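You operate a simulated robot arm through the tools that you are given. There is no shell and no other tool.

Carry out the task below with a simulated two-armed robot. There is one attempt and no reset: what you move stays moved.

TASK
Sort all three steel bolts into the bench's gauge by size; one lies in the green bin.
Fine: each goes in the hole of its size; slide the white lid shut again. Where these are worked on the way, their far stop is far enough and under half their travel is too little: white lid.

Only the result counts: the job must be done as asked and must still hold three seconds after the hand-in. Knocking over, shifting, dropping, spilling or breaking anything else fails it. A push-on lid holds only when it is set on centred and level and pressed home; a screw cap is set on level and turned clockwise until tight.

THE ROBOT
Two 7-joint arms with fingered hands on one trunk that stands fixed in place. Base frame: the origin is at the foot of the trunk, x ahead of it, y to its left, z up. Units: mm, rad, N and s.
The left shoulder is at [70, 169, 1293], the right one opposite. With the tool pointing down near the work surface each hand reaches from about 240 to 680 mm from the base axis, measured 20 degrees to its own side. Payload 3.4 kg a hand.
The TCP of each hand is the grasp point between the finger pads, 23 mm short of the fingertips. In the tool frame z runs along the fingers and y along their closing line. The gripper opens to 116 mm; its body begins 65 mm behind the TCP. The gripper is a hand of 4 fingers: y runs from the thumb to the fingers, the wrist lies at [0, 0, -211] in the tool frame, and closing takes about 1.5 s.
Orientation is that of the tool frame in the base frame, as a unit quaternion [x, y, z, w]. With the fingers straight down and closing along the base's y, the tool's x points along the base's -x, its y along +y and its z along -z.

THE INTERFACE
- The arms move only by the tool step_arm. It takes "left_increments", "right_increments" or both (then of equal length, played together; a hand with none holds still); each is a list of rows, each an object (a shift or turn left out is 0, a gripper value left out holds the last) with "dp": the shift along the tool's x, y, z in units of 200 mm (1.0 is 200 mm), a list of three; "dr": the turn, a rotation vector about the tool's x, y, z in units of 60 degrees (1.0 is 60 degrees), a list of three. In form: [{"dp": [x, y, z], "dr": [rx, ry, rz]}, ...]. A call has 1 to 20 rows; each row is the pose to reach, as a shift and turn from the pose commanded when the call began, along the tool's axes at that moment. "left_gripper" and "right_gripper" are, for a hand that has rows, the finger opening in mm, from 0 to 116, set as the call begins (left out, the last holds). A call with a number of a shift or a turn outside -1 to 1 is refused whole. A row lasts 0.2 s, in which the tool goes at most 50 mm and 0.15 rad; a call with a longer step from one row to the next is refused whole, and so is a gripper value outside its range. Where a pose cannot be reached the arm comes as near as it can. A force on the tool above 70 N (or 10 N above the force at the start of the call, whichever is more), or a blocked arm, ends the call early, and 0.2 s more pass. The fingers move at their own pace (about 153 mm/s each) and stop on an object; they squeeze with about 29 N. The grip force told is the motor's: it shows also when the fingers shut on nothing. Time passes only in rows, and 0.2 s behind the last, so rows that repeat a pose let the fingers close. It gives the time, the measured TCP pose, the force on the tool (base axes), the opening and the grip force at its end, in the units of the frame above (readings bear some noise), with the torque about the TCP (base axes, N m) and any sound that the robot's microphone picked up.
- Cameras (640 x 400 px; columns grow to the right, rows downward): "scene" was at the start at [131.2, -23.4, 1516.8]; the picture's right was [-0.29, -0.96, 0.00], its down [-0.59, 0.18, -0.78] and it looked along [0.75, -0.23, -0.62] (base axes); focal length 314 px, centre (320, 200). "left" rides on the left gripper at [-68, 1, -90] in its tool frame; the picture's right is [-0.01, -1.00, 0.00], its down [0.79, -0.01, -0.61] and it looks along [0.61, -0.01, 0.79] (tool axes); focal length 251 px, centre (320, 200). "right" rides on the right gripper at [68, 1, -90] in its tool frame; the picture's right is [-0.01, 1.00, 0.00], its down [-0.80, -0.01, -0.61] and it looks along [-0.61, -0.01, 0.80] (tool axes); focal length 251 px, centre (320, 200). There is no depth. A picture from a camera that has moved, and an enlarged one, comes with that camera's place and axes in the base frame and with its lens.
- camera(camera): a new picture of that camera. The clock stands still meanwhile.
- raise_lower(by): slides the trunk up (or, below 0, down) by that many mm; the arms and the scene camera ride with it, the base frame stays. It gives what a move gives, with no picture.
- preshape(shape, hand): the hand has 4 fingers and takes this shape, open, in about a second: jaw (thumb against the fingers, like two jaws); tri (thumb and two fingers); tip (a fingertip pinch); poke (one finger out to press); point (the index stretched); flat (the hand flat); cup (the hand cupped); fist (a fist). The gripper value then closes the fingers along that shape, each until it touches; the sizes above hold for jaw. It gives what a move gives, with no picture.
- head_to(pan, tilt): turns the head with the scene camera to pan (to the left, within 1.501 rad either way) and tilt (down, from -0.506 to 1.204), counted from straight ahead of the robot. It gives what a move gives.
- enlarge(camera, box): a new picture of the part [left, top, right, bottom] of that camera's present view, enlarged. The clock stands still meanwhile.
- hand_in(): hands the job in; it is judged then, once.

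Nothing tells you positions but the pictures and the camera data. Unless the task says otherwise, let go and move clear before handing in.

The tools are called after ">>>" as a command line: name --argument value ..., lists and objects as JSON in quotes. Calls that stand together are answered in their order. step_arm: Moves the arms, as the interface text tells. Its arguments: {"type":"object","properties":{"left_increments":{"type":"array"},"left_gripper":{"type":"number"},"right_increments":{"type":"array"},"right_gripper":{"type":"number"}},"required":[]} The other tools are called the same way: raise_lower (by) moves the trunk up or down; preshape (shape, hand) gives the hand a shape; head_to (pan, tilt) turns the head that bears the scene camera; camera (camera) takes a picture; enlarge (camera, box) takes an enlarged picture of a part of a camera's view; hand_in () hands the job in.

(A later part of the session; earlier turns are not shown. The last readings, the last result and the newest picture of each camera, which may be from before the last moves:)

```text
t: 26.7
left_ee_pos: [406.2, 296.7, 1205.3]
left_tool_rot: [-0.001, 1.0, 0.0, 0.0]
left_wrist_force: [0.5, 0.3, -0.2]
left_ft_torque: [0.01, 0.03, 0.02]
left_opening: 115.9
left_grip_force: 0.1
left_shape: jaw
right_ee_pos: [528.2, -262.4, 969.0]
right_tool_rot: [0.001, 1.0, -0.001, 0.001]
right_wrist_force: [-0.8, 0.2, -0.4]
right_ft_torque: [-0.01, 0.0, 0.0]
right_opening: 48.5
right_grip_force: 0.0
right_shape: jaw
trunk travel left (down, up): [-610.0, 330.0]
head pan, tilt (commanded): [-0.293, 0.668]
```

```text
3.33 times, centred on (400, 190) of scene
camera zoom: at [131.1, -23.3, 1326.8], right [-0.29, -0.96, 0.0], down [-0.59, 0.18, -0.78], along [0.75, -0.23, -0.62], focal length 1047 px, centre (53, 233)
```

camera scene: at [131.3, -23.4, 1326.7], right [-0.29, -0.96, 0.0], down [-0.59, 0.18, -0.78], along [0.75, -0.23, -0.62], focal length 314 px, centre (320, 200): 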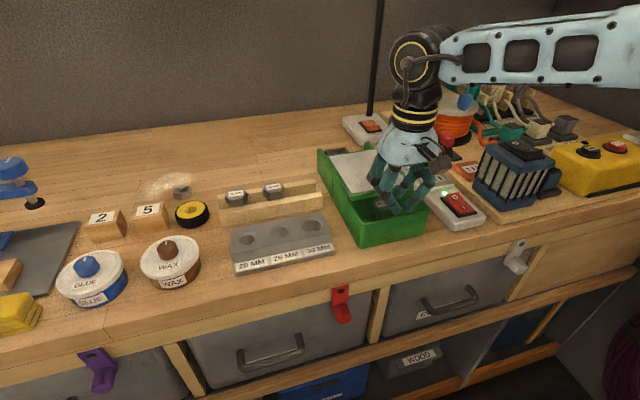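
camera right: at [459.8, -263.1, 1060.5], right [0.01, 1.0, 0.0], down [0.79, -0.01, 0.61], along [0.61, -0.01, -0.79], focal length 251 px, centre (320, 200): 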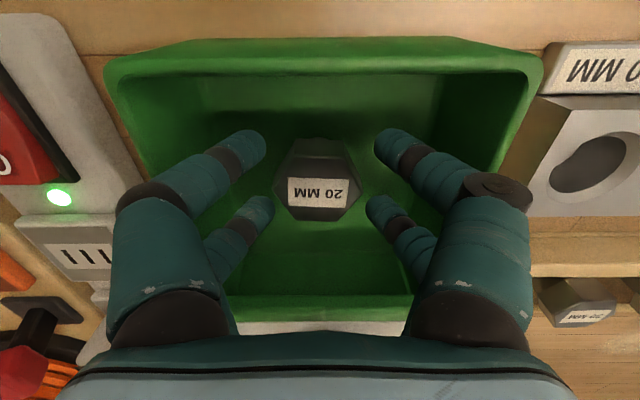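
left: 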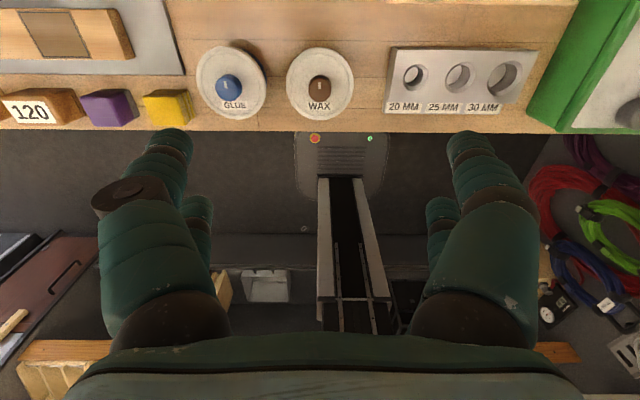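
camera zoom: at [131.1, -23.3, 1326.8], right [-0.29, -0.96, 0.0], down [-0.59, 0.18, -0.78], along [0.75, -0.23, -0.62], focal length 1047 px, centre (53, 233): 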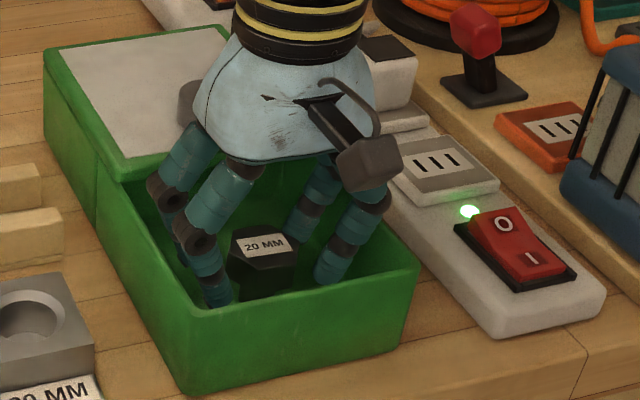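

The bolt is centred between the fingers. Closing.

>>> step_arm --right_increments '[{"dp": [0, 0, 0]}, {"dp": [0, 0, 0]}, {"dp": [0, 0, 0]}, {"dp": [0, 0, 0]}, {"dp": [0, 0, 0]}, {"dp": [0, 0, 0]}, {"dp": [0, 0, 0]}, {"dp": [0, 0, 0]}]' --right_gripper 5

>>> camera --camera "right"

```text
t: 28.5
left_ee_pos: [405.9, 294.8, 1206.3]
left_tool_rot: [0.0, 1.0, 0.0, 0.0]
left_wrist_force: [0.2, -0.4, 0.0]
left_ft_torque: [0.03, 0.01, 0.0]
left_opening: 116.0
left_grip_force: 0.0
left_shape: jaw
right_ee_pos: [528.1, -264.1, 970.3]
right_tool_rot: [0.001, 1.0, 0.0, 0.001]
right_wrist_force: [0.6, 1.0, -0.4]
right_ft_torque: [0.0, -0.01, -0.02]
right_opening: 15.2
right_grip_force: 28.8
right_shape: jaw
trunk travel left (down, up): [-610.0, 330.0]
head pan, tilt (commanded): [-0.293, 0.668]
```

```text
taken
camera right: at [459.8, -263.3, 1060.6], right [0.01, 1.0, 0.0], down [0.79, -0.01, 0.61], along [0.61, -0.01, -0.79], focal length 251 px, centre (320, 200)
```

right: 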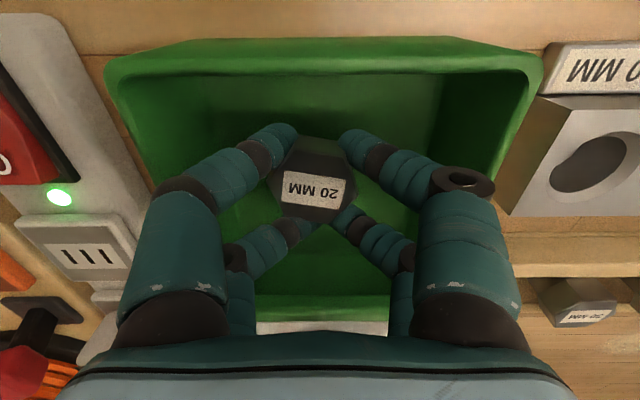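

The grip holds (28.8 N at 15 mm, fingers nested on the hex faces). Lifting straight up.

>>> step_arm --right_increments '[{"dp": [0, 0, -0.05]}, {"dp": [0, 0, -0.15]}, {"dp": [0, 0, -0.27]}, {"dp": [0, 0, -0.4]}, {"dp": [0, 0, -0.55]}, {"dp": [0, 0, -0.6]}]' --right_gripper 5

>>> camera --camera "right"

>>> enlarge --camera "scene" --box '[320, 80, 480, 200]'

>>> camera --camera "left"

```text
t: 29.9
left_ee_pos: [405.8, 296.1, 1207.3]
left_tool_rot: [-0.001, 1.0, 0.0, 0.0]
left_wrist_force: [0.4, -0.4, 1.5]
left_ft_torque: [0.0, 0.01, 0.01]
left_opening: 116.1
left_grip_force: 0.0
left_shape: jaw
right_ee_pos: [526.2, -263.8, 1087.5]
right_tool_rot: [0.001, 1.0, 0.0, 0.0]
right_wrist_force: [-0.7, 0.5, -0.4]
right_ft_torque: [-0.03, 0.02, 0.0]
right_opening: 14.6
right_grip_force: 28.7
right_shape: jaw
trunk travel left (down, up): [-610.0, 330.0]
head pan, tilt (commanded): [-0.293, 0.668]
```

```text
taken
camera right: at [458.2, -263.9, 1179.6], right [0.01, 1.0, 0.0], down [0.79, -0.01, 0.61], along [0.61, -0.01, -0.79], focal length 251 px, centre (320, 200)
```

right: 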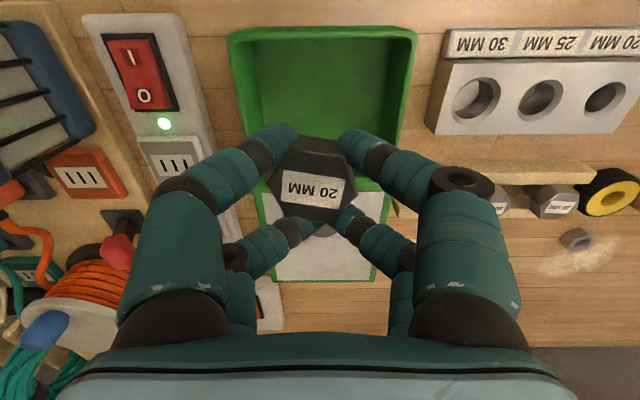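

```text
3.33 times, centred on (400, 140) of scene
camera zoom: at [131.3, -23.4, 1326.7], right [-0.29, -0.96, 0.0], down [-0.59, 0.18, -0.78], along [0.75, -0.23, -0.62], focal length 1047 px, centre (53, 400)
```

zoom: 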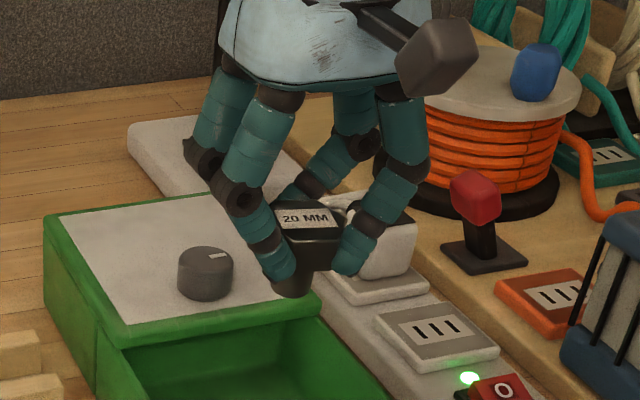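

```text
taken
camera left: at [475.8, 295.7, 1295.5], right [0.01, -1.0, 0.0], down [-0.79, -0.01, 0.61], along [-0.61, -0.01, -0.79], focal length 251 px, centre (320, 200)
```

left: 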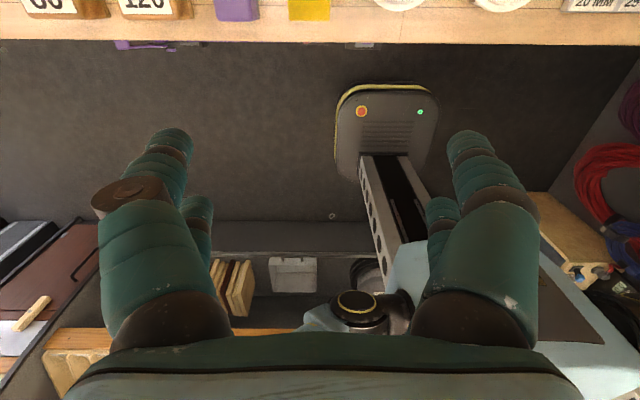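

The bolt came up with the hand. I'll zoom in to judge whether it hangs straight.

>>> enlarge --camera "scene" --box '[370, 120, 440, 165]'

>>> enlarge --camera "right" --box '[240, 100, 400, 250]'

```text
8.89 times, centred on (405, 142) of scene
camera zoom: at [131.3, -23.4, 1326.7], right [-0.29, -0.96, 0.0], down [-0.59, 0.18, -0.78], along [0.75, -0.23, -0.62], focal length 2792 px, centre (-436, 711)
```

zoom: 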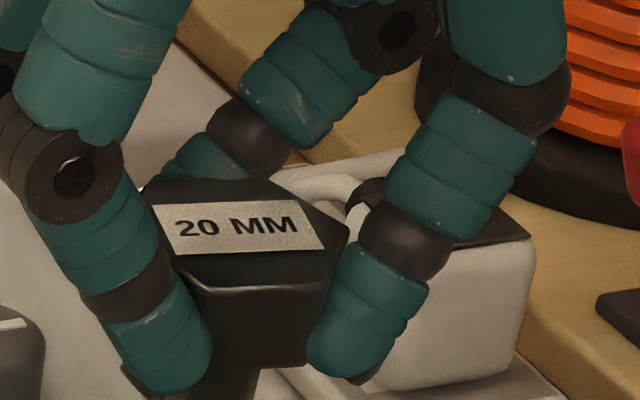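

```text
2.67 times, centred on (320, 175) of right
camera zoom: at [458.2, -263.9, 1179.6], right [0.01, 1.0, 0.0], down [0.79, -0.01, 0.61], along [0.61, -0.01, -0.79], focal length 670 px, centre (320, 267)
```

zoom: 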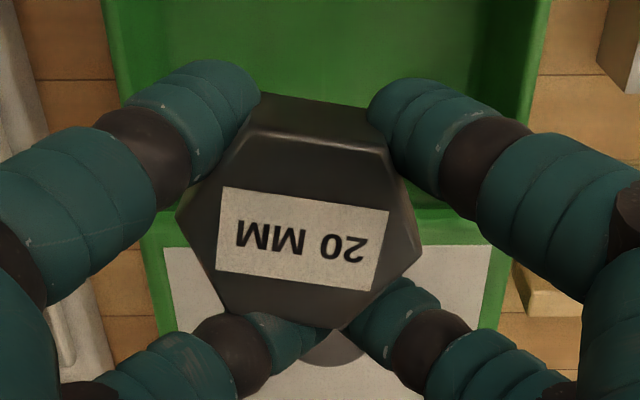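

The bolt hangs straight, offset about -4 mm in y from the TCP. I'll carry it over toward the 20 mm hole at about (525, -15), keeping well above everything.

>>> step_arm --right_increments '[{"dp": [0, 0.12, 0]}, {"dp": [0, 0.3, 0]}, {"dp": [0, 0.5, 0]}, {"dp": [0, 0.7, 0]}, {"dp": [0, 0.85, 0]}, {"dp": [0, 0.95, 0]}]' --right_gripper 5

>>> step_arm --right_increments '[{"dp": [0.003, 0.1, 0]}, {"dp": [0.006, 0.2, 0.03]}, {"dp": [0.008, 0.28, 0.08]}, {"dp": [0.01, 0.32, 0.12]}, {"dp": [0.01, 0.32, 0.15]}]' --right_gripper 5

>>> camera --camera "right"

>>> camera --camera "scene"

```text
t: 31.3
left_ee_pos: [406.2, 296.1, 1206.0]
left_tool_rot: [0.0, 1.0, 0.0, 0.0]
left_wrist_force: [-0.1, 0.1, 0.4]
left_ft_torque: [0.03, 0.0, 0.01]
left_opening: 115.8
left_grip_force: 0.1
left_shape: jaw
right_ee_pos: [490.4, -144.2, 1072.2]
right_tool_rot: [0.0, 1.0, 0.001, 0.002]
right_wrist_force: [-0.8, 0.0, -1.3]
right_ft_torque: [0.02, -0.03, -0.03]
right_opening: 14.4
right_grip_force: 29.0
right_shape: jaw
right hand out of reach, approached as far as the arm can: row 3, 4, 5, 6
trunk travel left (down, up): [-610.0, 330.0]
head pan, tilt (commanded): [-0.293, 0.668]
```

```text
t: 32.5
left_ee_pos: [406.5, 296.2, 1205.9]
left_tool_rot: [-0.001, 1.0, 0.0, 0.0]
left_wrist_force: [0.5, -0.1, -0.3]
left_ft_torque: [0.02, -0.03, 0.0]
left_opening: 115.9
left_grip_force: 0.1
left_shape: jaw
right_ee_pos: [459.7, -113.0, 1044.8]
right_tool_rot: [0.0, 1.0, 0.0, 0.001]
right_wrist_force: [0.8, 0.2, -0.4]
right_ft_torque: [-0.02, 0.0, -0.02]
right_opening: 14.6
right_grip_force: 29.3
right_shape: jaw
right hand out of reach, approached as far as the arm can: row 1, 2, 3, 4, 5
trunk travel left (down, up): [-610.0, 330.0]
head pan, tilt (commanded): [-0.293, 0.668]
```

```text
taken
camera right: at [391.4, -112.8, 1135.6], right [0.01, 1.0, 0.0], down [0.79, -0.01, 0.61], along [0.61, -0.01, -0.79], focal length 251 px, centre (320, 200)
```

right: 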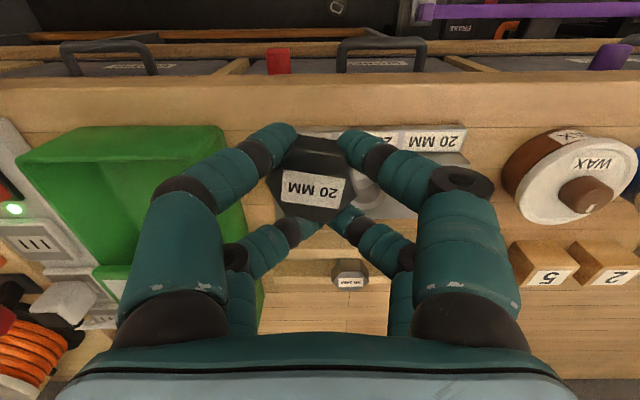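

```text
taken
camera scene: at [131.4, -23.4, 1326.7], right [-0.29, -0.96, 0.0], down [-0.59, 0.18, -0.78], along [0.75, -0.23, -0.62], focal length 314 px, centre (320, 200)
```

scene: 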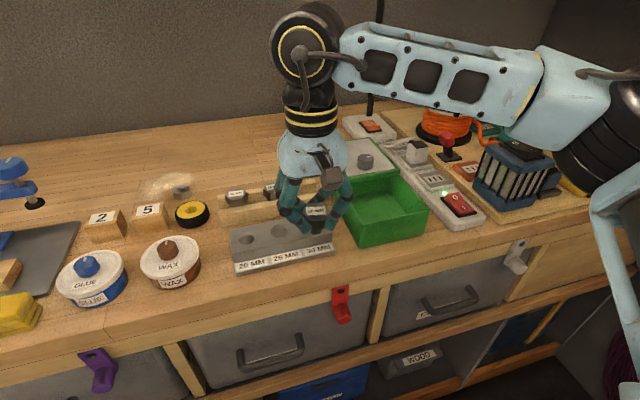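

The arm cannot swing inward with this wrist heading. A yaw of the hand suits the round holes just as well, so I'll lift a little and turn the hand counter-clockwise about the vertical to see if that frees the reach.

>>> step_arm --right_increments '[{"dp": [0, 0, -0.05], "dr": [0, 0, -0.1]}, {"dp": [0, 0, -0.1], "dr": [0, 0, -0.2]}, {"dp": [0, 0, -0.15], "dr": [0, 0, -0.3]}, {"dp": [0, 0, -0.15], "dr": [0, 0, -0.4]}, {"dp": [0, 0, -0.15], "dr": [0, 0, -0.5]}]' --right_gripper 5

```text
t: 33.7
left_ee_pos: [406.8, 295.5, 1205.5]
left_tool_rot: [0.0, 1.0, 0.0, 0.0]
left_wrist_force: [-0.1, 0.2, -0.3]
left_ft_torque: [0.0, 0.01, -0.02]
left_opening: 116.0
left_grip_force: 0.0
left_shape: jaw
right_ee_pos: [461.1, -121.9, 1076.7]
right_tool_rot: [-0.257, 0.966, 0.001, 0.002]
right_wrist_force: [0.3, 0.5, -0.9]
right_ft_torque: [-0.01, -0.02, 0.01]
right_opening: 14.4
right_grip_force: 28.4
right_shape: jaw
right hand out of reach, approached as far as the arm can: row 2, 3, 4, 5
trunk travel left (down, up): [-610.0, 330.0]
head pan, tilt (commanded): [-0.293, 0.668]
```

The turn worked. I test if the hand can now move inward and forward from here.

>>> step_arm --right_increments '[{"dp": [-0.1, 0.173, 0]}, {"dp": [-0.2, 0.346, 0]}]' --right_gripper 5

>>> camera --camera "scene"

```text
t: 34.3
left_ee_pos: [405.6, 295.5, 1205.1]
left_tool_rot: [0.0, 1.0, 0.0, 0.0]
left_wrist_force: [0.6, -0.2, 0.2]
left_ft_torque: [-0.02, 0.02, 0.0]
left_opening: 115.9
left_grip_force: 0.0
left_shape: jaw
right_ee_pos: [457.9, -117.9, 1071.2]
right_tool_rot: [-0.258, 0.966, 0.0, 0.0]
right_wrist_force: [-0.3, 0.6, -1.6]
right_ft_torque: [-0.01, 0.01, -0.04]
right_opening: 14.3
right_grip_force: 29.3
right_shape: jaw
right hand out of reach, approached as far as the arm can: row 1, 2
trunk travel left (down, up): [-610.0, 330.0]
head pan, tilt (commanded): [-0.293, 0.668]
```

```text
taken
camera scene: at [131.5, -23.1, 1326.7], right [-0.29, -0.96, 0.0], down [-0.59, 0.18, -0.78], along [0.75, -0.23, -0.62], focal length 314 px, centre (320, 200)
```

scene: 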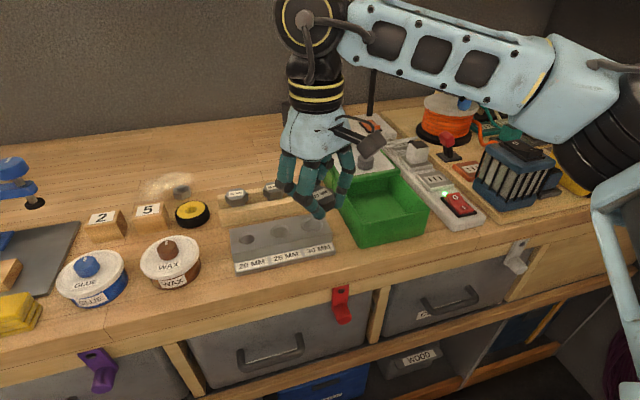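

The wrist bend looks like the limit with the trunk this low. I'll raise the trunk 120 mm and try the inward move again.

>>> raise_lower --by 120

>>> step_arm --right_increments '[{"dp": [0, 0, 0.1]}, {"dp": [-0.1, 0.1, 0.2]}, {"dp": [-0.2, 0.2, 0.3]}, {"dp": [-0.3, 0.3, 0.4]}]' --right_gripper 5

```text
t: 35.8
left_ee_pos: [406.4, 296.1, 1326.0]
left_tool_rot: [0.001, 1.0, 0.0, 0.001]
left_wrist_force: [-0.1, 1.0, -0.5]
left_ft_torque: [-0.01, 0.02, -0.04]
left_opening: 115.9
left_grip_force: 0.0
left_shape: jaw
right_ee_pos: [459.5, -118.4, 1191.0]
right_tool_rot: [-0.258, 0.966, 0.001, 0.001]
right_wrist_force: [-1.1, -0.1, -1.0]
right_ft_torque: [-0.01, -0.03, 0.02]
right_opening: 14.6
right_grip_force: 28.3
right_shape: jaw
trunk travel left (down, up): [-730.0, 210.0]
head pan, tilt (commanded): [-0.293, 0.668]
```

```text
t: 36.8
left_ee_pos: [406.2, 296.3, 1325.3]
left_tool_rot: [-0.001, 1.0, 0.0, 0.0]
left_wrist_force: [-0.2, 0.0, -0.1]
left_ft_torque: [0.01, 0.03, -0.01]
left_opening: 115.7
left_grip_force: 0.1
left_shape: jaw
right_ee_pos: [444.9, -95.5, 1111.7]
right_tool_rot: [-0.258, 0.966, 0.002, 0.001]
right_wrist_force: [-0.2, -0.4, -1.2]
right_ft_torque: [0.01, -0.01, -0.01]
right_opening: 14.2
right_grip_force: 28.7
right_shape: jaw
right hand out of reach, approached as far as the arm can: row 2, 3, 4
trunk travel left (down, up): [-730.0, 210.0]
head pan, tilt (commanded): [-0.293, 0.668]
```

Still limited at about y -95. I'll try the opposite yaw of the hand to learn which wrist limit is binding, keeping the bolt high above the bench.

>>> step_arm --right_increments '[{"dr": [0, 0, 0.13]}, {"dr": [0, 0, 0.26]}, {"dr": [0, 0, 0.39]}, {"dr": [0, 0, 0.52]}, {"dr": [0, 0, 0.65]}, {"dr": [0, 0, 0.78]}, {"dr": [0, 0, 0.9]}, {"dr": [0, 0, 1.0]}]' --right_gripper 5

>>> step_arm --right_increments '[{"dp": [0, 0.1, 0]}, {"dp": [0, 0.2, 0]}, {"dp": [0, 0.3, 0]}]' --right_gripper 5

>>> camera --camera "scene"

```text
t: 38.6
left_ee_pos: [405.2, 295.4, 1326.1]
left_tool_rot: [0.0, 1.0, 0.0, 0.0]
left_wrist_force: [0.5, -0.5, 0.5]
left_ft_torque: [-0.01, 0.01, 0.01]
left_opening: 116.0
left_grip_force: 0.0
left_shape: jaw
right_ee_pos: [456.3, -143.8, 1115.5]
right_tool_rot: [0.258, 0.966, 0.004, 0.001]
right_wrist_force: [0.0, -0.5, -1.6]
right_ft_torque: [-0.02, 0.01, -0.02]
right_opening: 14.4
right_grip_force: 29.4
right_shape: jaw
right hand out of reach, approached as far as the arm can: row 7, 8
trunk travel left (down, up): [-730.0, 210.0]
head pan, tilt (commanded): [-0.293, 0.668]
```

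```text
t: 39.4
left_ee_pos: [406.8, 295.1, 1324.9]
left_tool_rot: [0.001, 1.0, 0.0, 0.0]
left_wrist_force: [0.0, -0.4, -0.3]
left_ft_torque: [0.0, -0.01, -0.01]
left_opening: 116.0
left_grip_force: 0.1
left_shape: jaw
right_ee_pos: [482.2, -138.5, 1120.1]
right_tool_rot: [0.259, 0.966, 0.001, 0.001]
right_wrist_force: [-0.3, 0.6, -1.4]
right_ft_torque: [-0.03, 0.04, -0.02]
right_opening: 14.1
right_grip_force: 29.3
right_shape: jaw
right hand out of reach, approached as far as the arm can: row 1, 2, 3
trunk travel left (down, up): [-730.0, 210.0]
head pan, tilt (commanded): [-0.293, 0.668]
```

```text
taken
camera scene: at [131.8, -23.3, 1446.7], right [-0.29, -0.96, 0.0], down [-0.59, 0.18, -0.78], along [0.75, -0.23, -0.62], focal length 314 px, centre (320, 200)
```

scene: 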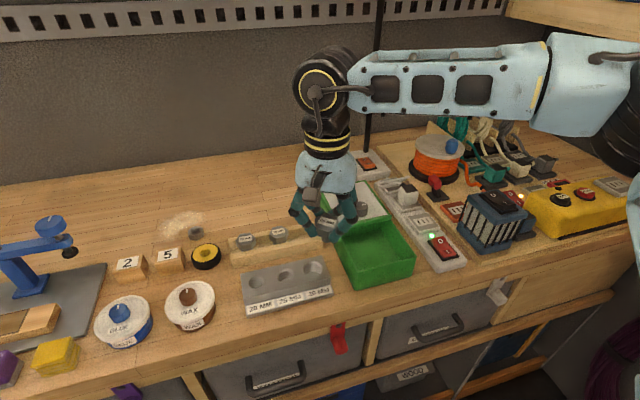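

Clockwise is worse, so more counter-clockwise should be better. I'll turn to about +75 degrees and try again.

>>> step_arm --right_increments '[{"dr": [0, 0, -0.13]}, {"dr": [0, 0, -0.26]}, {"dr": [0, 0, -0.39]}, {"dr": [0, 0, -0.52]}, {"dr": [0, 0, -0.65]}, {"dr": [0, 0, -0.78]}, {"dr": [0, 0, -0.9]}, {"dr": [0, 0, -1.0]}]' --right_gripper 5

>>> step_arm --right_increments '[{"dr": [0, 0, -0.13]}, {"dr": [0, 0, -0.26]}, {"dr": [0, 0, -0.39]}, {"dr": [0, 0, -0.52]}, {"dr": [0, 0, -0.65]}, {"dr": [0, 0, -0.75]}]' --right_gripper 5

```text
t: 41.2
left_ee_pos: [405.7, 295.3, 1324.9]
left_tool_rot: [0.001, 1.0, 0.0, -0.001]
left_wrist_force: [0.3, 0.4, -0.2]
left_ft_torque: [-0.02, -0.01, -0.02]
left_opening: 115.9
left_grip_force: 0.0
left_shape: jaw
right_ee_pos: [483.5, -137.7, 1118.2]
right_tool_rot: [-0.259, 0.966, 0.0, 0.001]
right_wrist_force: [0.7, -0.3, -0.7]
right_ft_torque: [0.0, -0.02, -0.02]
right_opening: 14.3
right_grip_force: 29.0
right_shape: jaw
trunk travel left (down, up): [-730.0, 210.0]
head pan, tilt (commanded): [-0.293, 0.668]
```

```text
t: 42.6
left_ee_pos: [406.4, 295.9, 1325.4]
left_tool_rot: [0.0, 1.0, 0.0, -0.001]
left_wrist_force: [0.0, -0.3, -0.4]
left_ft_torque: [0.03, 0.0, 0.0]
left_opening: 115.9
left_grip_force: 0.0
left_shape: jaw
right_ee_pos: [482.5, -140.0, 1117.9]
right_tool_rot: [-0.609, 0.793, 0.0, 0.0]
right_wrist_force: [0.4, 0.4, -1.8]
right_ft_torque: [0.02, 0.0, 0.0]
right_opening: 14.2
right_grip_force: 29.0
right_shape: jaw
trunk travel left (down, up): [-730.0, 210.0]
head pan, tilt (commanded): [-0.293, 0.668]
```

Now the hand is turned 75 degrees. I move toward the 20 mm hole while staying high.

>>> step_arm --right_increments '[{"dp": [-0.165, -0.01, 0]}, {"dp": [-0.33, -0.02, 0]}, {"dp": [-0.495, -0.03, 0]}, {"dp": [-0.658, -0.04, 0]}]' --right_gripper 5

>>> camera --camera "scene"

>>> camera --camera "right"

```text
t: 43.6
left_ee_pos: [405.8, 295.4, 1324.9]
left_tool_rot: [0.0, 1.0, 0.001, 0.0]
left_wrist_force: [-0.6, 0.2, 0.1]
left_ft_torque: [-0.02, -0.03, -0.02]
left_opening: 115.8
left_grip_force: 0.0
left_shape: jaw
right_ee_pos: [467.4, -110.5, 1118.2]
right_tool_rot: [-0.608, 0.794, 0.0, 0.001]
right_wrist_force: [-0.4, -0.9, -1.1]
right_ft_torque: [-0.02, -0.05, -0.01]
right_opening: 14.2
right_grip_force: 28.8
right_shape: jaw
right hand out of reach, approached as far as the arm can: row 1, 2, 3, 4
trunk travel left (down, up): [-730.0, 210.0]
head pan, tilt (commanded): [-0.293, 0.668]
```

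```text
taken
camera scene: at [131.6, -23.1, 1446.7], right [-0.29, -0.96, 0.0], down [-0.59, 0.18, -0.78], along [0.75, -0.23, -0.62], focal length 314 px, centre (320, 200)
```

scene: 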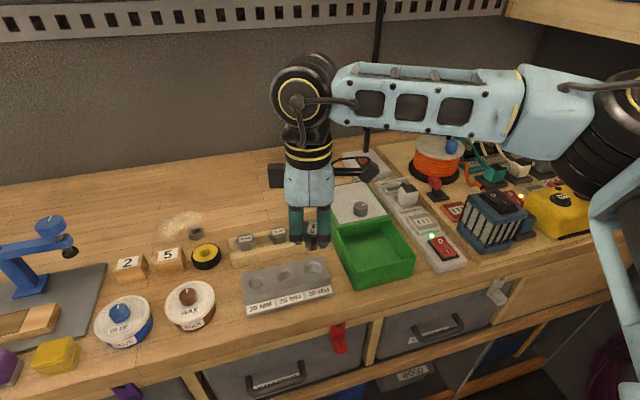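

```text
taken
camera right: at [449.6, -177.1, 1209.4], right [-0.96, 0.27, 0.0], down [0.21, 0.76, 0.61], along [0.17, 0.59, -0.79], focal length 251 px, centre (320, 200)
```

right: 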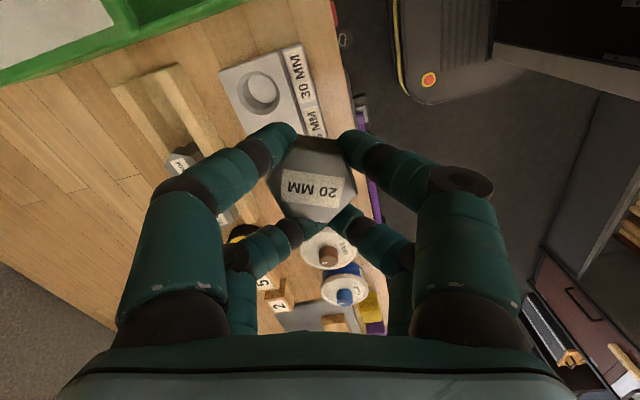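

The reach seems pinned by the shoulder/elbow posture rather than by wrist yaw. I'll turn the head to look at the right arm's posture.

>>> head_to --pan -1.3 --tilt 0.6

>>> camera --camera "scene"

```text
t: 44.9
left_ee_pos: [405.9, 296.4, 1326.4]
left_tool_rot: [0.0, 1.0, 0.0, 0.0]
left_wrist_force: [-0.6, -0.2, 0.3]
left_ft_torque: [-0.02, -0.04, -0.02]
left_opening: 116.0
left_grip_force: 0.1
left_shape: jaw
right_ee_pos: [467.3, -110.5, 1119.4]
right_tool_rot: [-0.608, 0.794, 0.0, 0.001]
right_wrist_force: [1.1, 0.6, -1.0]
right_ft_torque: [0.02, 0.0, -0.04]
right_opening: 14.2
right_grip_force: 29.1
right_shape: jaw
trunk travel left (down, up): [-730.0, 210.0]
head pan, tilt (commanded): [-1.3, 0.6]
```

```text
taken
camera scene: at [72.5, -83.6, 1452.7], right [-0.96, -0.27, 0.0], down [-0.15, 0.54, -0.82], along [0.22, -0.79, -0.57], focal length 314 px, centre (320, 200)
```

scene: 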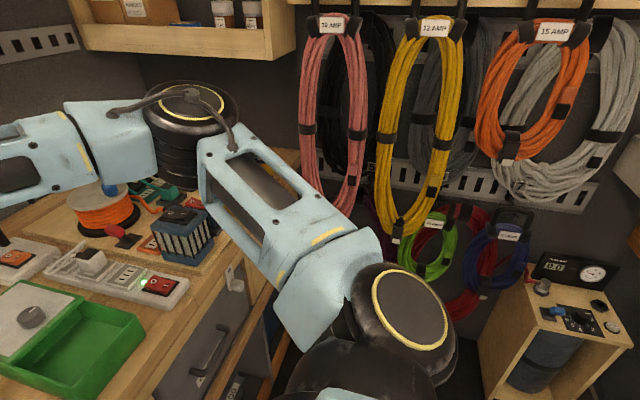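

The elbow is out to the right and high, and it stays pinned there. I'll raise the trunk to get the shoulder well above the work, then lower the hand, which should force the elbow to come down into a better posture.

>>> raise_lower --by 200

>>> step_arm --right_increments '[{"dp": [0.15, -0.01, 0.05]}, {"dp": [0.3, -0.02, 0.12]}, {"dp": [0.45, -0.03, 0.2]}, {"dp": [0.6, -0.04, 0.3]}, {"dp": [0.711, -0.05, 0.45]}, {"dp": [0.711, -0.05, 0.6]}, {"dp": [0.711, -0.05, 0.75]}, {"dp": [0.711, -0.05, 0.9]}]' --right_gripper 5

>>> camera --camera "scene"

```text
t: 47.1
left_ee_pos: [407.0, 296.0, 1525.7]
left_tool_rot: [-0.001, 1.0, 0.0, 0.0]
left_wrist_force: [0.7, -0.1, 0.1]
left_ft_torque: [0.01, -0.01, 0.02]
left_opening: 115.9
left_grip_force: 0.0
left_shape: jaw
right_ee_pos: [468.2, -110.2, 1317.9]
right_tool_rot: [-0.609, 0.793, 0.001, 0.002]
right_wrist_force: [0.0, -0.4, -1.5]
right_ft_torque: [0.01, -0.02, -0.04]
right_opening: 14.2
right_grip_force: 28.7
right_shape: jaw
trunk travel left (down, up): [-930.0, 10.0]
head pan, tilt (commanded): [-1.3, 0.6]
```

```text
t: 48.9
left_ee_pos: [408.2, 295.7, 1525.6]
left_tool_rot: [0.0, 1.0, -0.001, -0.001]
left_wrist_force: [-0.1, -0.1, 0.6]
left_ft_torque: [0.0, -0.01, 0.0]
left_opening: 115.9
left_grip_force: 0.0
left_shape: jaw
right_ee_pos: [437.7, -251.1, 1136.9]
right_tool_rot: [-0.608, 0.794, 0.0, 0.001]
right_wrist_force: [0.1, 0.2, -0.8]
right_ft_torque: [0.0, 0.01, 0.01]
right_opening: 14.3
right_grip_force: 29.0
right_shape: jaw
trunk travel left (down, up): [-930.0, 10.0]
head pan, tilt (commanded): [-1.3, 0.6]
```

```text
taken
camera scene: at [73.4, -84.0, 1652.7], right [-0.96, -0.27, 0.0], down [-0.15, 0.54, -0.82], along [0.22, -0.8, -0.57], focal length 314 px, centre (320, 200)
```

scene: 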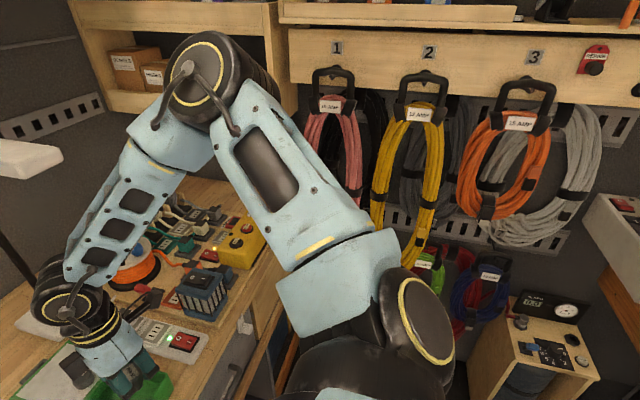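

The forearm now slopes down with the elbow high. I try the inward move again from this posture.

>>> step_arm --right_increments '[{"dp": [-0.13, -0.03, 0.06]}, {"dp": [-0.26, -0.06, 0.12]}, {"dp": [-0.39, -0.09, 0.18]}, {"dp": [-0.52, -0.11, 0.24]}, {"dp": [-0.657, -0.135, 0.3]}]' --right_gripper 5

>>> camera --camera "scene"

```text
t: 50.1
left_ee_pos: [407.3, 297.3, 1525.0]
left_tool_rot: [0.0, 1.0, 0.0, -0.001]
left_wrist_force: [0.1, 0.1, -0.4]
left_ft_torque: [0.04, 0.02, 0.0]
left_opening: 116.1
left_grip_force: 0.1
left_shape: jaw
right_ee_pos: [465.4, -177.6, 1119.7]
right_tool_rot: [-0.608, 0.794, 0.0, 0.001]
right_wrist_force: [0.8, -0.2, -1.5]
right_ft_torque: [0.0, -0.03, 0.0]
right_opening: 14.1
right_grip_force: 29.3
right_shape: jaw
right hand out of reach, approached as far as the arm can: row 3, 4, 5
trunk travel left (down, up): [-930.0, 10.0]
head pan, tilt (commanded): [-1.3, 0.6]
```

```text
taken
camera scene: at [72.8, -83.2, 1652.7], right [-0.96, -0.27, 0.0], down [-0.15, 0.54, -0.83], along [0.22, -0.8, -0.56], focal length 314 px, centre (320, 200)
```

scene: 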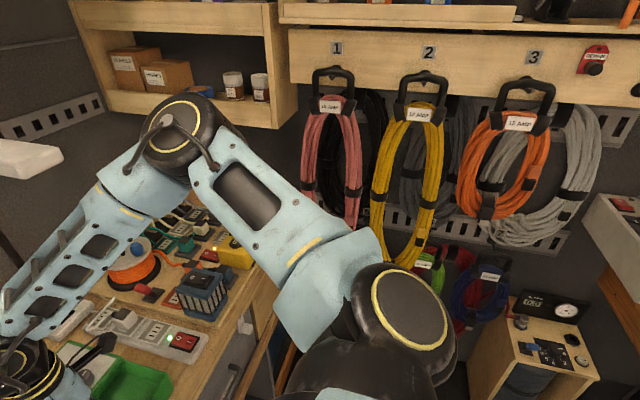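

Interesting: the left arm began at (524, 101), which mirrors to a spot outside what the right arm now reaches, so a better posture exists. I'll test whether the left arm can still get back to its start pose.

>>> step_arm --left_increments '[{"dp": [-0.073, -0.12, 0.12]}, {"dp": [-0.146, -0.24, 0.24]}, {"dp": [-0.22, -0.365, 0.36]}, {"dp": [-0.29, -0.485, 0.48]}, {"dp": [-0.365, -0.61, 0.6]}, {"dp": [-0.44, -0.73, 0.72]}, {"dp": [-0.51, -0.855, 0.84]}, {"dp": [-0.585, -0.975, 0.955]}]' --left_gripper 116

>>> head_to --pan 1.2 --tilt 0.5

>>> camera --camera "scene"

```text
t: 51.9
left_ee_pos: [522.5, 98.2, 1333.6]
left_tool_rot: [0.0, 1.0, 0.001, -0.001]
left_wrist_force: [0.3, 0.2, -0.4]
left_ft_torque: [0.01, 0.01, -0.01]
left_opening: 116.0
left_grip_force: 0.1
left_shape: jaw
right_ee_pos: [466.6, -179.5, 1119.9]
right_tool_rot: [-0.608, 0.794, 0.001, 0.002]
right_wrist_force: [0.0, 0.4, -0.8]
right_ft_torque: [0.03, 0.0, -0.03]
right_opening: 14.1
right_grip_force: 29.1
right_shape: jaw
trunk travel left (down, up): [-930.0, 10.0]
head pan, tilt (commanded): [-1.3, 0.6]
```

```text
t: 54.1
left_ee_pos: [520.2, 97.7, 1335.5]
left_tool_rot: [0.0, 1.0, 0.0, 0.0]
left_wrist_force: [0.6, -0.9, 0.5]
left_ft_torque: [-0.02, -0.01, -0.01]
left_opening: 115.9
left_grip_force: 0.0
left_shape: jaw
right_ee_pos: [463.9, -178.0, 1119.6]
right_tool_rot: [-0.608, 0.794, 0.0, 0.002]
right_wrist_force: [0.1, -0.4, -0.8]
right_ft_torque: [0.01, -0.02, 0.02]
right_opening: 14.1
right_grip_force: 28.8
right_shape: jaw
trunk travel left (down, up): [-930.0, 10.0]
head pan, tilt (commanded): [1.201, 0.499]
```

```text
taken
camera scene: at [81.8, 86.3, 1661.8], right [0.93, -0.36, 0.0], down [-0.17, -0.45, -0.88], along [0.32, 0.82, -0.48], focal length 314 px, centre (320, 200)
```

scene: 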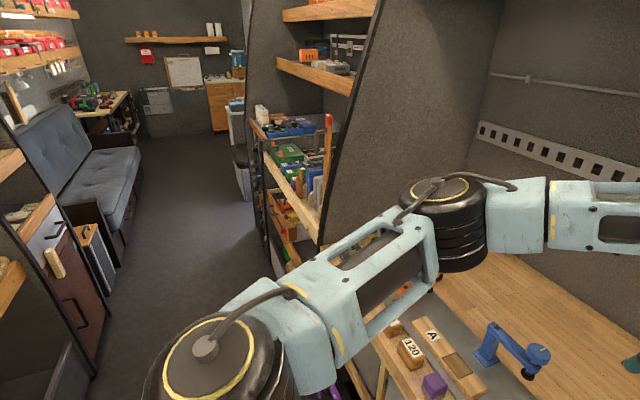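

The left arm reaches its start pose fine, with its elbow lower and further in. I'll move the right hand (with the bolt) outward to make room, then test how far inward the left can go.

>>> step_arm --right_increments '[{"dp": [0.15, 0, -0.05]}, {"dp": [0.3, -0.01, -0.1]}, {"dp": [0.45, -0.01, -0.15]}, {"dp": [0.6, -0.02, -0.2]}, {"dp": [0.77, -0.02, -0.2]}]' --right_gripper 5

>>> step_arm --left_increments '[{"dp": [0, -0.15, 0.05]}, {"dp": [0, -0.3, 0.1]}, {"dp": [0, -0.45, 0.15]}, {"dp": [0, -0.57, 0.2]}]' --left_gripper 116

>>> camera --camera "scene"

```text
t: 55.3
left_ee_pos: [520.3, 96.8, 1337.6]
left_tool_rot: [0.0, 1.0, 0.001, 0.0]
left_wrist_force: [0.0, -0.7, 0.0]
left_ft_torque: [-0.01, -0.02, 0.0]
left_opening: 115.9
left_grip_force: 0.0
left_shape: jaw
right_ee_pos: [426.0, -332.3, 1158.5]
right_tool_rot: [-0.608, 0.794, 0.0, 0.001]
right_wrist_force: [1.1, -0.6, -1.6]
right_ft_torque: [0.0, -0.01, -0.01]
right_opening: 14.0
right_grip_force: 28.8
right_shape: jaw
trunk travel left (down, up): [-930.0, 10.0]
head pan, tilt (commanded): [1.201, 0.499]
```

```text
t: 56.3
left_ee_pos: [520.9, -13.2, 1292.8]
left_tool_rot: [0.0, 1.0, 0.0, -0.001]
left_wrist_force: [0.2, -0.9, -0.6]
left_ft_torque: [0.0, 0.01, -0.02]
left_opening: 116.3
left_grip_force: 0.1
left_shape: jaw
right_ee_pos: [426.9, -331.7, 1158.1]
right_tool_rot: [-0.608, 0.794, 0.0, 0.003]
right_wrist_force: [-0.4, 0.2, -1.2]
right_ft_torque: [0.02, 0.0, -0.05]
right_opening: 14.0
right_grip_force: 29.2
right_shape: jaw
trunk travel left (down, up): [-930.0, 10.0]
head pan, tilt (commanded): [1.201, 0.499]
```

```text
taken
camera scene: at [82.2, 85.3, 1661.9], right [0.93, -0.36, 0.0], down [-0.17, -0.45, -0.88], along [0.32, 0.82, -0.48], focal length 314 px, centre (320, 200)
```

scene: 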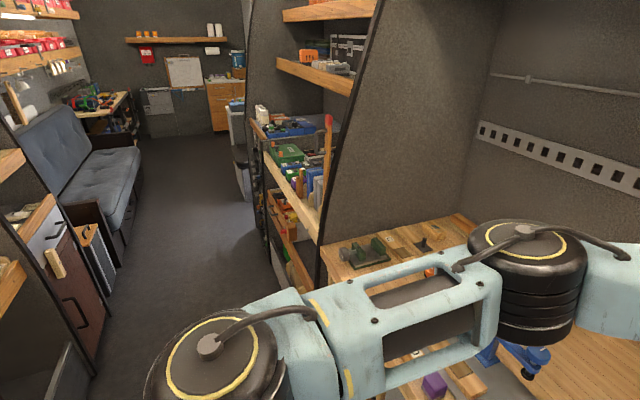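

The left arm reaches (521, -13) easily, so the right arm is just in a poor posture; its hand is mounted turned 180 degrees relative to the left's mirror image. I'll turn the right hand on toward 180 degrees and test whether that frees it.

>>> step_arm --right_increments '[{"dr": [0, 0, -0.13]}, {"dr": [0, 0, -0.26]}, {"dr": [0, 0, -0.39]}, {"dr": [0, 0, -0.52]}, {"dr": [0, 0, -0.65]}, {"dr": [0, 0, -0.78]}, {"dr": [0, 0, -0.9]}, {"dr": [0, 0, -1.0]}]' --right_gripper 5

>>> step_arm --right_increments '[{"dr": [0, 0, -0.13]}, {"dr": [0, 0, -0.26]}, {"dr": [0, 0, -0.39]}, {"dr": [0, 0, -0.52]}, {"dr": [0, 0, -0.65]}, {"dr": [0, 0, -0.75]}]' --right_gripper 5

>>> head_to --pan -1.2 --tilt 0.6

>>> camera --camera "scene"

```text
t: 58.1
left_ee_pos: [522.3, -13.3, 1293.3]
left_tool_rot: [0.001, 1.0, -0.001, -0.001]
left_wrist_force: [0.1, 0.1, -1.0]
left_ft_torque: [-0.01, -0.04, -0.02]
left_opening: 115.9
left_grip_force: 0.0
left_shape: jaw
right_ee_pos: [423.8, -332.5, 1158.6]
right_tool_rot: [0.924, -0.382, 0.001, -0.002]
right_wrist_force: [0.3, 0.2, -1.1]
right_ft_torque: [-0.01, 0.03, -0.02]
right_opening: 14.3
right_grip_force: 28.5
right_shape: jaw
trunk travel left (down, up): [-930.0, 10.0]
head pan, tilt (commanded): [1.201, 0.499]
```

```text
t: 59.5
left_ee_pos: [521.1, -12.9, 1293.5]
left_tool_rot: [0.0, 1.0, 0.0, 0.0]
left_wrist_force: [0.1, 0.4, -0.5]
left_ft_torque: [0.04, 0.0, 0.03]
left_opening: 115.8
left_grip_force: 0.0
left_shape: jaw
right_ee_pos: [425.6, -330.3, 1159.5]
right_tool_rot: [1.0, 0.0, 0.002, -0.001]
right_wrist_force: [-0.4, -0.1, -1.1]
right_ft_torque: [0.01, -0.02, -0.03]
right_opening: 13.8
right_grip_force: 28.6
right_shape: jaw
trunk travel left (down, up): [-930.0, 10.0]
head pan, tilt (commanded): [1.201, 0.499]
```

```text
t: 61.7
left_ee_pos: [520.0, -13.7, 1292.5]
left_tool_rot: [0.0, 1.0, 0.0, 0.001]
left_wrist_force: [0.4, 0.5, 0.0]
left_ft_torque: [0.04, 0.0, 0.04]
left_opening: 115.9
left_grip_force: 0.1
left_shape: jaw
right_ee_pos: [425.3, -331.8, 1160.4]
right_tool_rot: [1.0, -0.001, 0.002, -0.001]
right_wrist_force: [-1.4, 0.0, -1.1]
right_ft_torque: [0.0, 0.0, 0.0]
right_opening: 14.1
right_grip_force: 29.4
right_shape: jaw
trunk travel left (down, up): [-930.0, 10.0]
head pan, tilt (commanded): [-1.201, 0.6]
```

```text
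taken
camera scene: at [80.9, -81.2, 1652.7], right [-0.93, -0.36, 0.0], down [-0.2, 0.53, -0.82], along [0.3, -0.77, -0.57], focal length 314 px, centre (320, 200)
```

scene: 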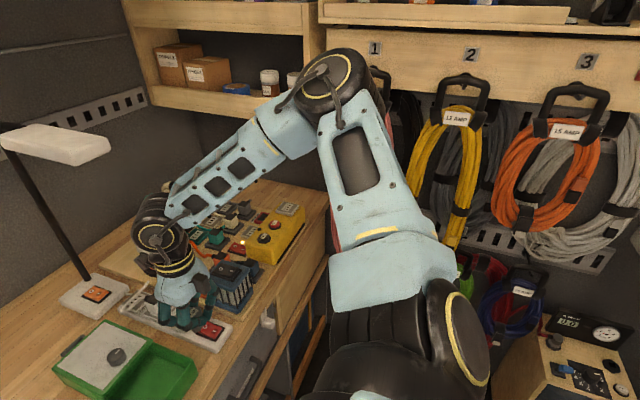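

The turn to 180 degrees went through. I move the left hand back out of the way, then test the right hand inward again.

>>> step_arm --left_increments '[{"dp": [0.07, 0.19, 0]}, {"dp": [0.14, 0.38, 0]}, {"dp": [0.21, 0.57, 0]}, {"dp": [0.28, 0.76, 0]}, {"dp": [0.35, 0.97, 0]}]' --left_gripper 116

>>> step_arm --right_increments '[{"dp": [0.055, -0.18, 0.05]}, {"dp": [0.11, -0.36, 0.1]}, {"dp": [0.165, -0.54, 0.15]}, {"dp": [0.22, -0.72, 0.2]}, {"dp": [0.275, -0.905, 0.25]}]' --right_gripper 5

>>> step_arm --right_increments '[{"dp": [0.05, -0.15, 0]}, {"dp": [0.1, -0.3, 0]}, {"dp": [0.15, -0.45, 0]}, {"dp": [0.22, -0.6, 0]}]' --right_gripper 5

>>> camera --camera "scene"

```text
t: 62.9
left_ee_pos: [453.5, 184.4, 1293.6]
left_tool_rot: [0.0, 1.0, -0.001, 0.001]
left_wrist_force: [-0.1, 0.6, 0.8]
left_ft_torque: [-0.04, -0.02, 0.02]
left_opening: 115.9
left_grip_force: 0.0
left_shape: jaw
right_ee_pos: [425.3, -328.4, 1161.9]
right_tool_rot: [1.0, -0.001, 0.002, 0.0]
right_wrist_force: [0.2, 0.2, -0.6]
right_ft_torque: [-0.04, -0.03, -0.03]
right_opening: 14.2
right_grip_force: 29.2
right_shape: jaw
trunk travel left (down, up): [-930.0, 10.0]
head pan, tilt (commanded): [-1.201, 0.6]
```

```text
t: 64.1
left_ee_pos: [453.9, 180.7, 1293.8]
left_tool_rot: [0.0, 1.0, 0.0, 0.001]
left_wrist_force: [0.0, -0.2, -0.5]
left_ft_torque: [-0.03, -0.03, -0.02]
left_opening: 115.8
left_grip_force: 0.1
left_shape: jaw
right_ee_pos: [468.2, -173.5, 1126.6]
right_tool_rot: [1.0, 0.0, 0.002, -0.001]
right_wrist_force: [0.1, 0.7, -0.8]
right_ft_torque: [0.0, 0.01, 0.01]
right_opening: 14.0
right_grip_force: 29.3
right_shape: jaw
right hand out of reach, approached as far as the arm can: row 5
trunk travel left (down, up): [-930.0, 10.0]
head pan, tilt (commanded): [-1.201, 0.6]
```

```text
t: 65.1
left_ee_pos: [454.5, 180.7, 1294.7]
left_tool_rot: [0.0, 1.0, 0.001, 0.0]
left_wrist_force: [0.1, -0.5, -0.5]
left_ft_torque: [0.02, -0.02, 0.01]
left_opening: 115.9
left_grip_force: 0.1
left_shape: jaw
right_ee_pos: [456.6, -135.4, 1172.5]
right_tool_rot: [1.0, -0.001, 0.002, -0.002]
right_wrist_force: [0.1, 0.1, -1.1]
right_ft_torque: [-0.03, 0.0, 0.01]
right_opening: 14.2
right_grip_force: 28.8
right_shape: jaw
right hand out of reach, approached as far as the arm can: row 1, 2, 3, 4
trunk travel left (down, up): [-930.0, 10.0]
head pan, tilt (commanded): [-1.201, 0.6]
```

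```text
taken
camera scene: at [80.8, -80.7, 1652.7], right [-0.93, -0.36, 0.0], down [-0.2, 0.53, -0.83], along [0.3, -0.77, -0.56], focal length 314 px, centre (320, 200)
```

scene: 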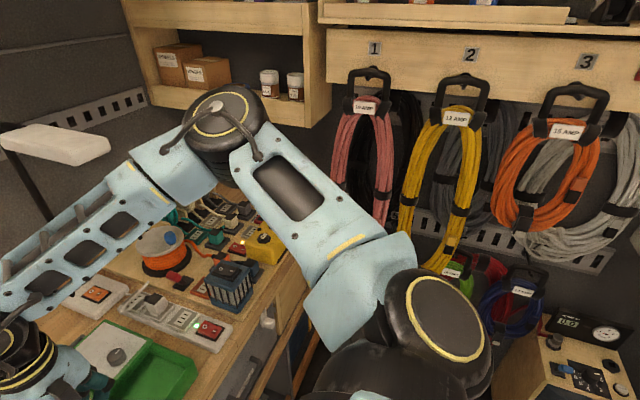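

The right arm stays pinned, so its shoulder simply limits it to its own side; the left arm has the freedom. Plan: right parks the 20 mm bolt where the left can take it, and the left does the rack. First I'll move the right outward and up, then lower the trunk and test how far the left reaches toward the rack.

>>> step_arm --right_increments '[{"dp": [-0.02, 0.2, -0.15]}, {"dp": [-0.05, 0.4, -0.3]}, {"dp": [-0.08, 0.6, -0.45]}, {"dp": [-0.1, 0.8, -0.6]}, {"dp": [-0.1, 0.95, -0.75]}]' --right_gripper 5 --left_increments '[{"dp": [0, 0.05, -0.06]}, {"dp": [0, 0.1, -0.12]}, {"dp": [0, 0.15, -0.18]}, {"dp": [0, 0.2, -0.24]}, {"dp": [0, 0.2, -0.3]}]'

>>> raise_lower --by -250

>>> head_to --pan -0.1 --tilt 0.7

>>> camera --camera "scene"

```text
refused: row 1 steps farther than a row can; nothing moved
```

```text
t: 67.2
left_ee_pos: [449.7, 179.8, 1075.5]
left_tool_rot: [0.0, 1.0, 0.0, 0.003]
left_wrist_force: [0.1, 0.6, -0.2]
left_ft_torque: [0.0, 0.04, -0.01]
left_opening: 116.0
left_grip_force: 0.0
left_shape: jaw
right_ee_pos: [457.5, -133.6, 960.5]
right_tool_rot: [1.0, -0.001, 0.011, -0.004]
right_wrist_force: [-11.8, -4.1, 35.9]
right_ft_torque: [-0.08, 0.01, -0.04]
right_opening: 16.1
right_grip_force: 29.0
right_shape: jaw
trunk travel left (down, up): [-708.0, 232.0]
head pan, tilt (commanded): [-1.201, 0.6]
stopped: the force on the tool passed its limit at 77 N (the readings are from after the stop); the commanded pose is now the measured one
```

```text
t: 68.5
left_ee_pos: [449.5, 181.1, 1076.0]
left_tool_rot: [0.0, 1.0, 0.0, 0.003]
left_wrist_force: [0.1, -0.9, 0.3]
left_ft_torque: [0.01, 0.01, 0.0]
left_opening: 115.9
left_grip_force: 0.0
left_shape: jaw
right_ee_pos: [458.8, -133.8, 959.8]
right_tool_rot: [1.0, -0.001, 0.011, -0.003]
right_wrist_force: [0.0, -3.5, 45.1]
right_ft_torque: [0.03, -0.5, -0.02]
right_opening: 16.3
right_grip_force: 29.1
right_shape: jaw
trunk travel left (down, up): [-708.0, 232.0]
head pan, tilt (commanded): [-0.099, 0.7]
```

```text
taken
camera scene: at [126.2, -5.9, 1423.4], right [-0.1, -0.99, 0.0], down [-0.64, 0.06, -0.77], along [0.76, -0.08, -0.64], focal length 314 px, centre (320, 200)
```

scene: 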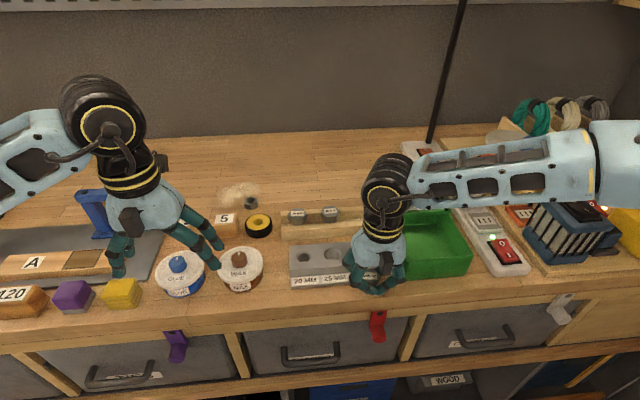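

That trunk move ran although my arm call was refused, and the bolt now presses down near the gauge front. I'll look closely and then lift off gently.

>>> enlarge --camera "scene" --box '[270, 210, 430, 310]'

>>> camera --camera "right"

>>> camera --camera "left"

```text
4.00 times, centred on (350, 260) of scene
camera zoom: at [126.2, -5.9, 1423.4], right [-0.1, -0.99, 0.0], down [-0.64, 0.06, -0.77], along [0.76, -0.08, -0.64], focal length 1256 px, centre (200, -40)
```

zoom: 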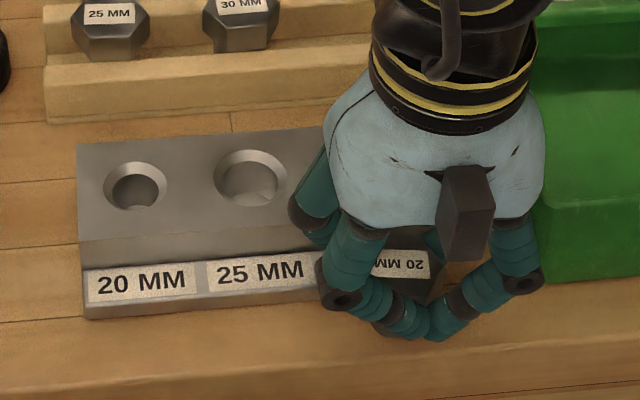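

```text
taken
camera right: at [524.1, -135.5, 1052.4], right [-0.01, -1.0, -0.01], down [-0.81, 0.0, 0.59], along [-0.59, 0.01, -0.81], focal length 251 px, centre (320, 200)
```

right: 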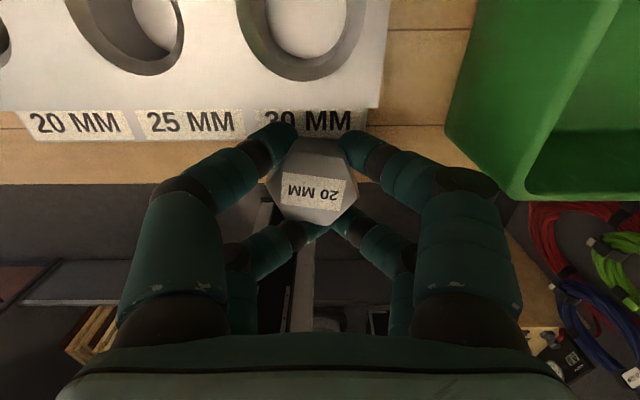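

```text
taken
camera left: at [518.4, 181.3, 1165.3], right [0.01, -1.0, 0.0], down [-0.8, -0.01, 0.6], along [-0.6, -0.01, -0.8], focal length 251 px, centre (320, 200)
```

left: 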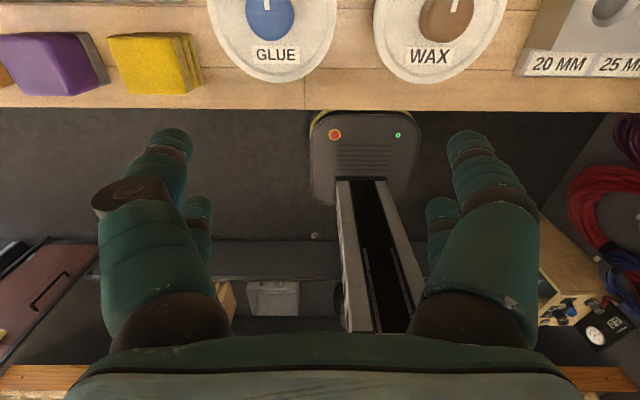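

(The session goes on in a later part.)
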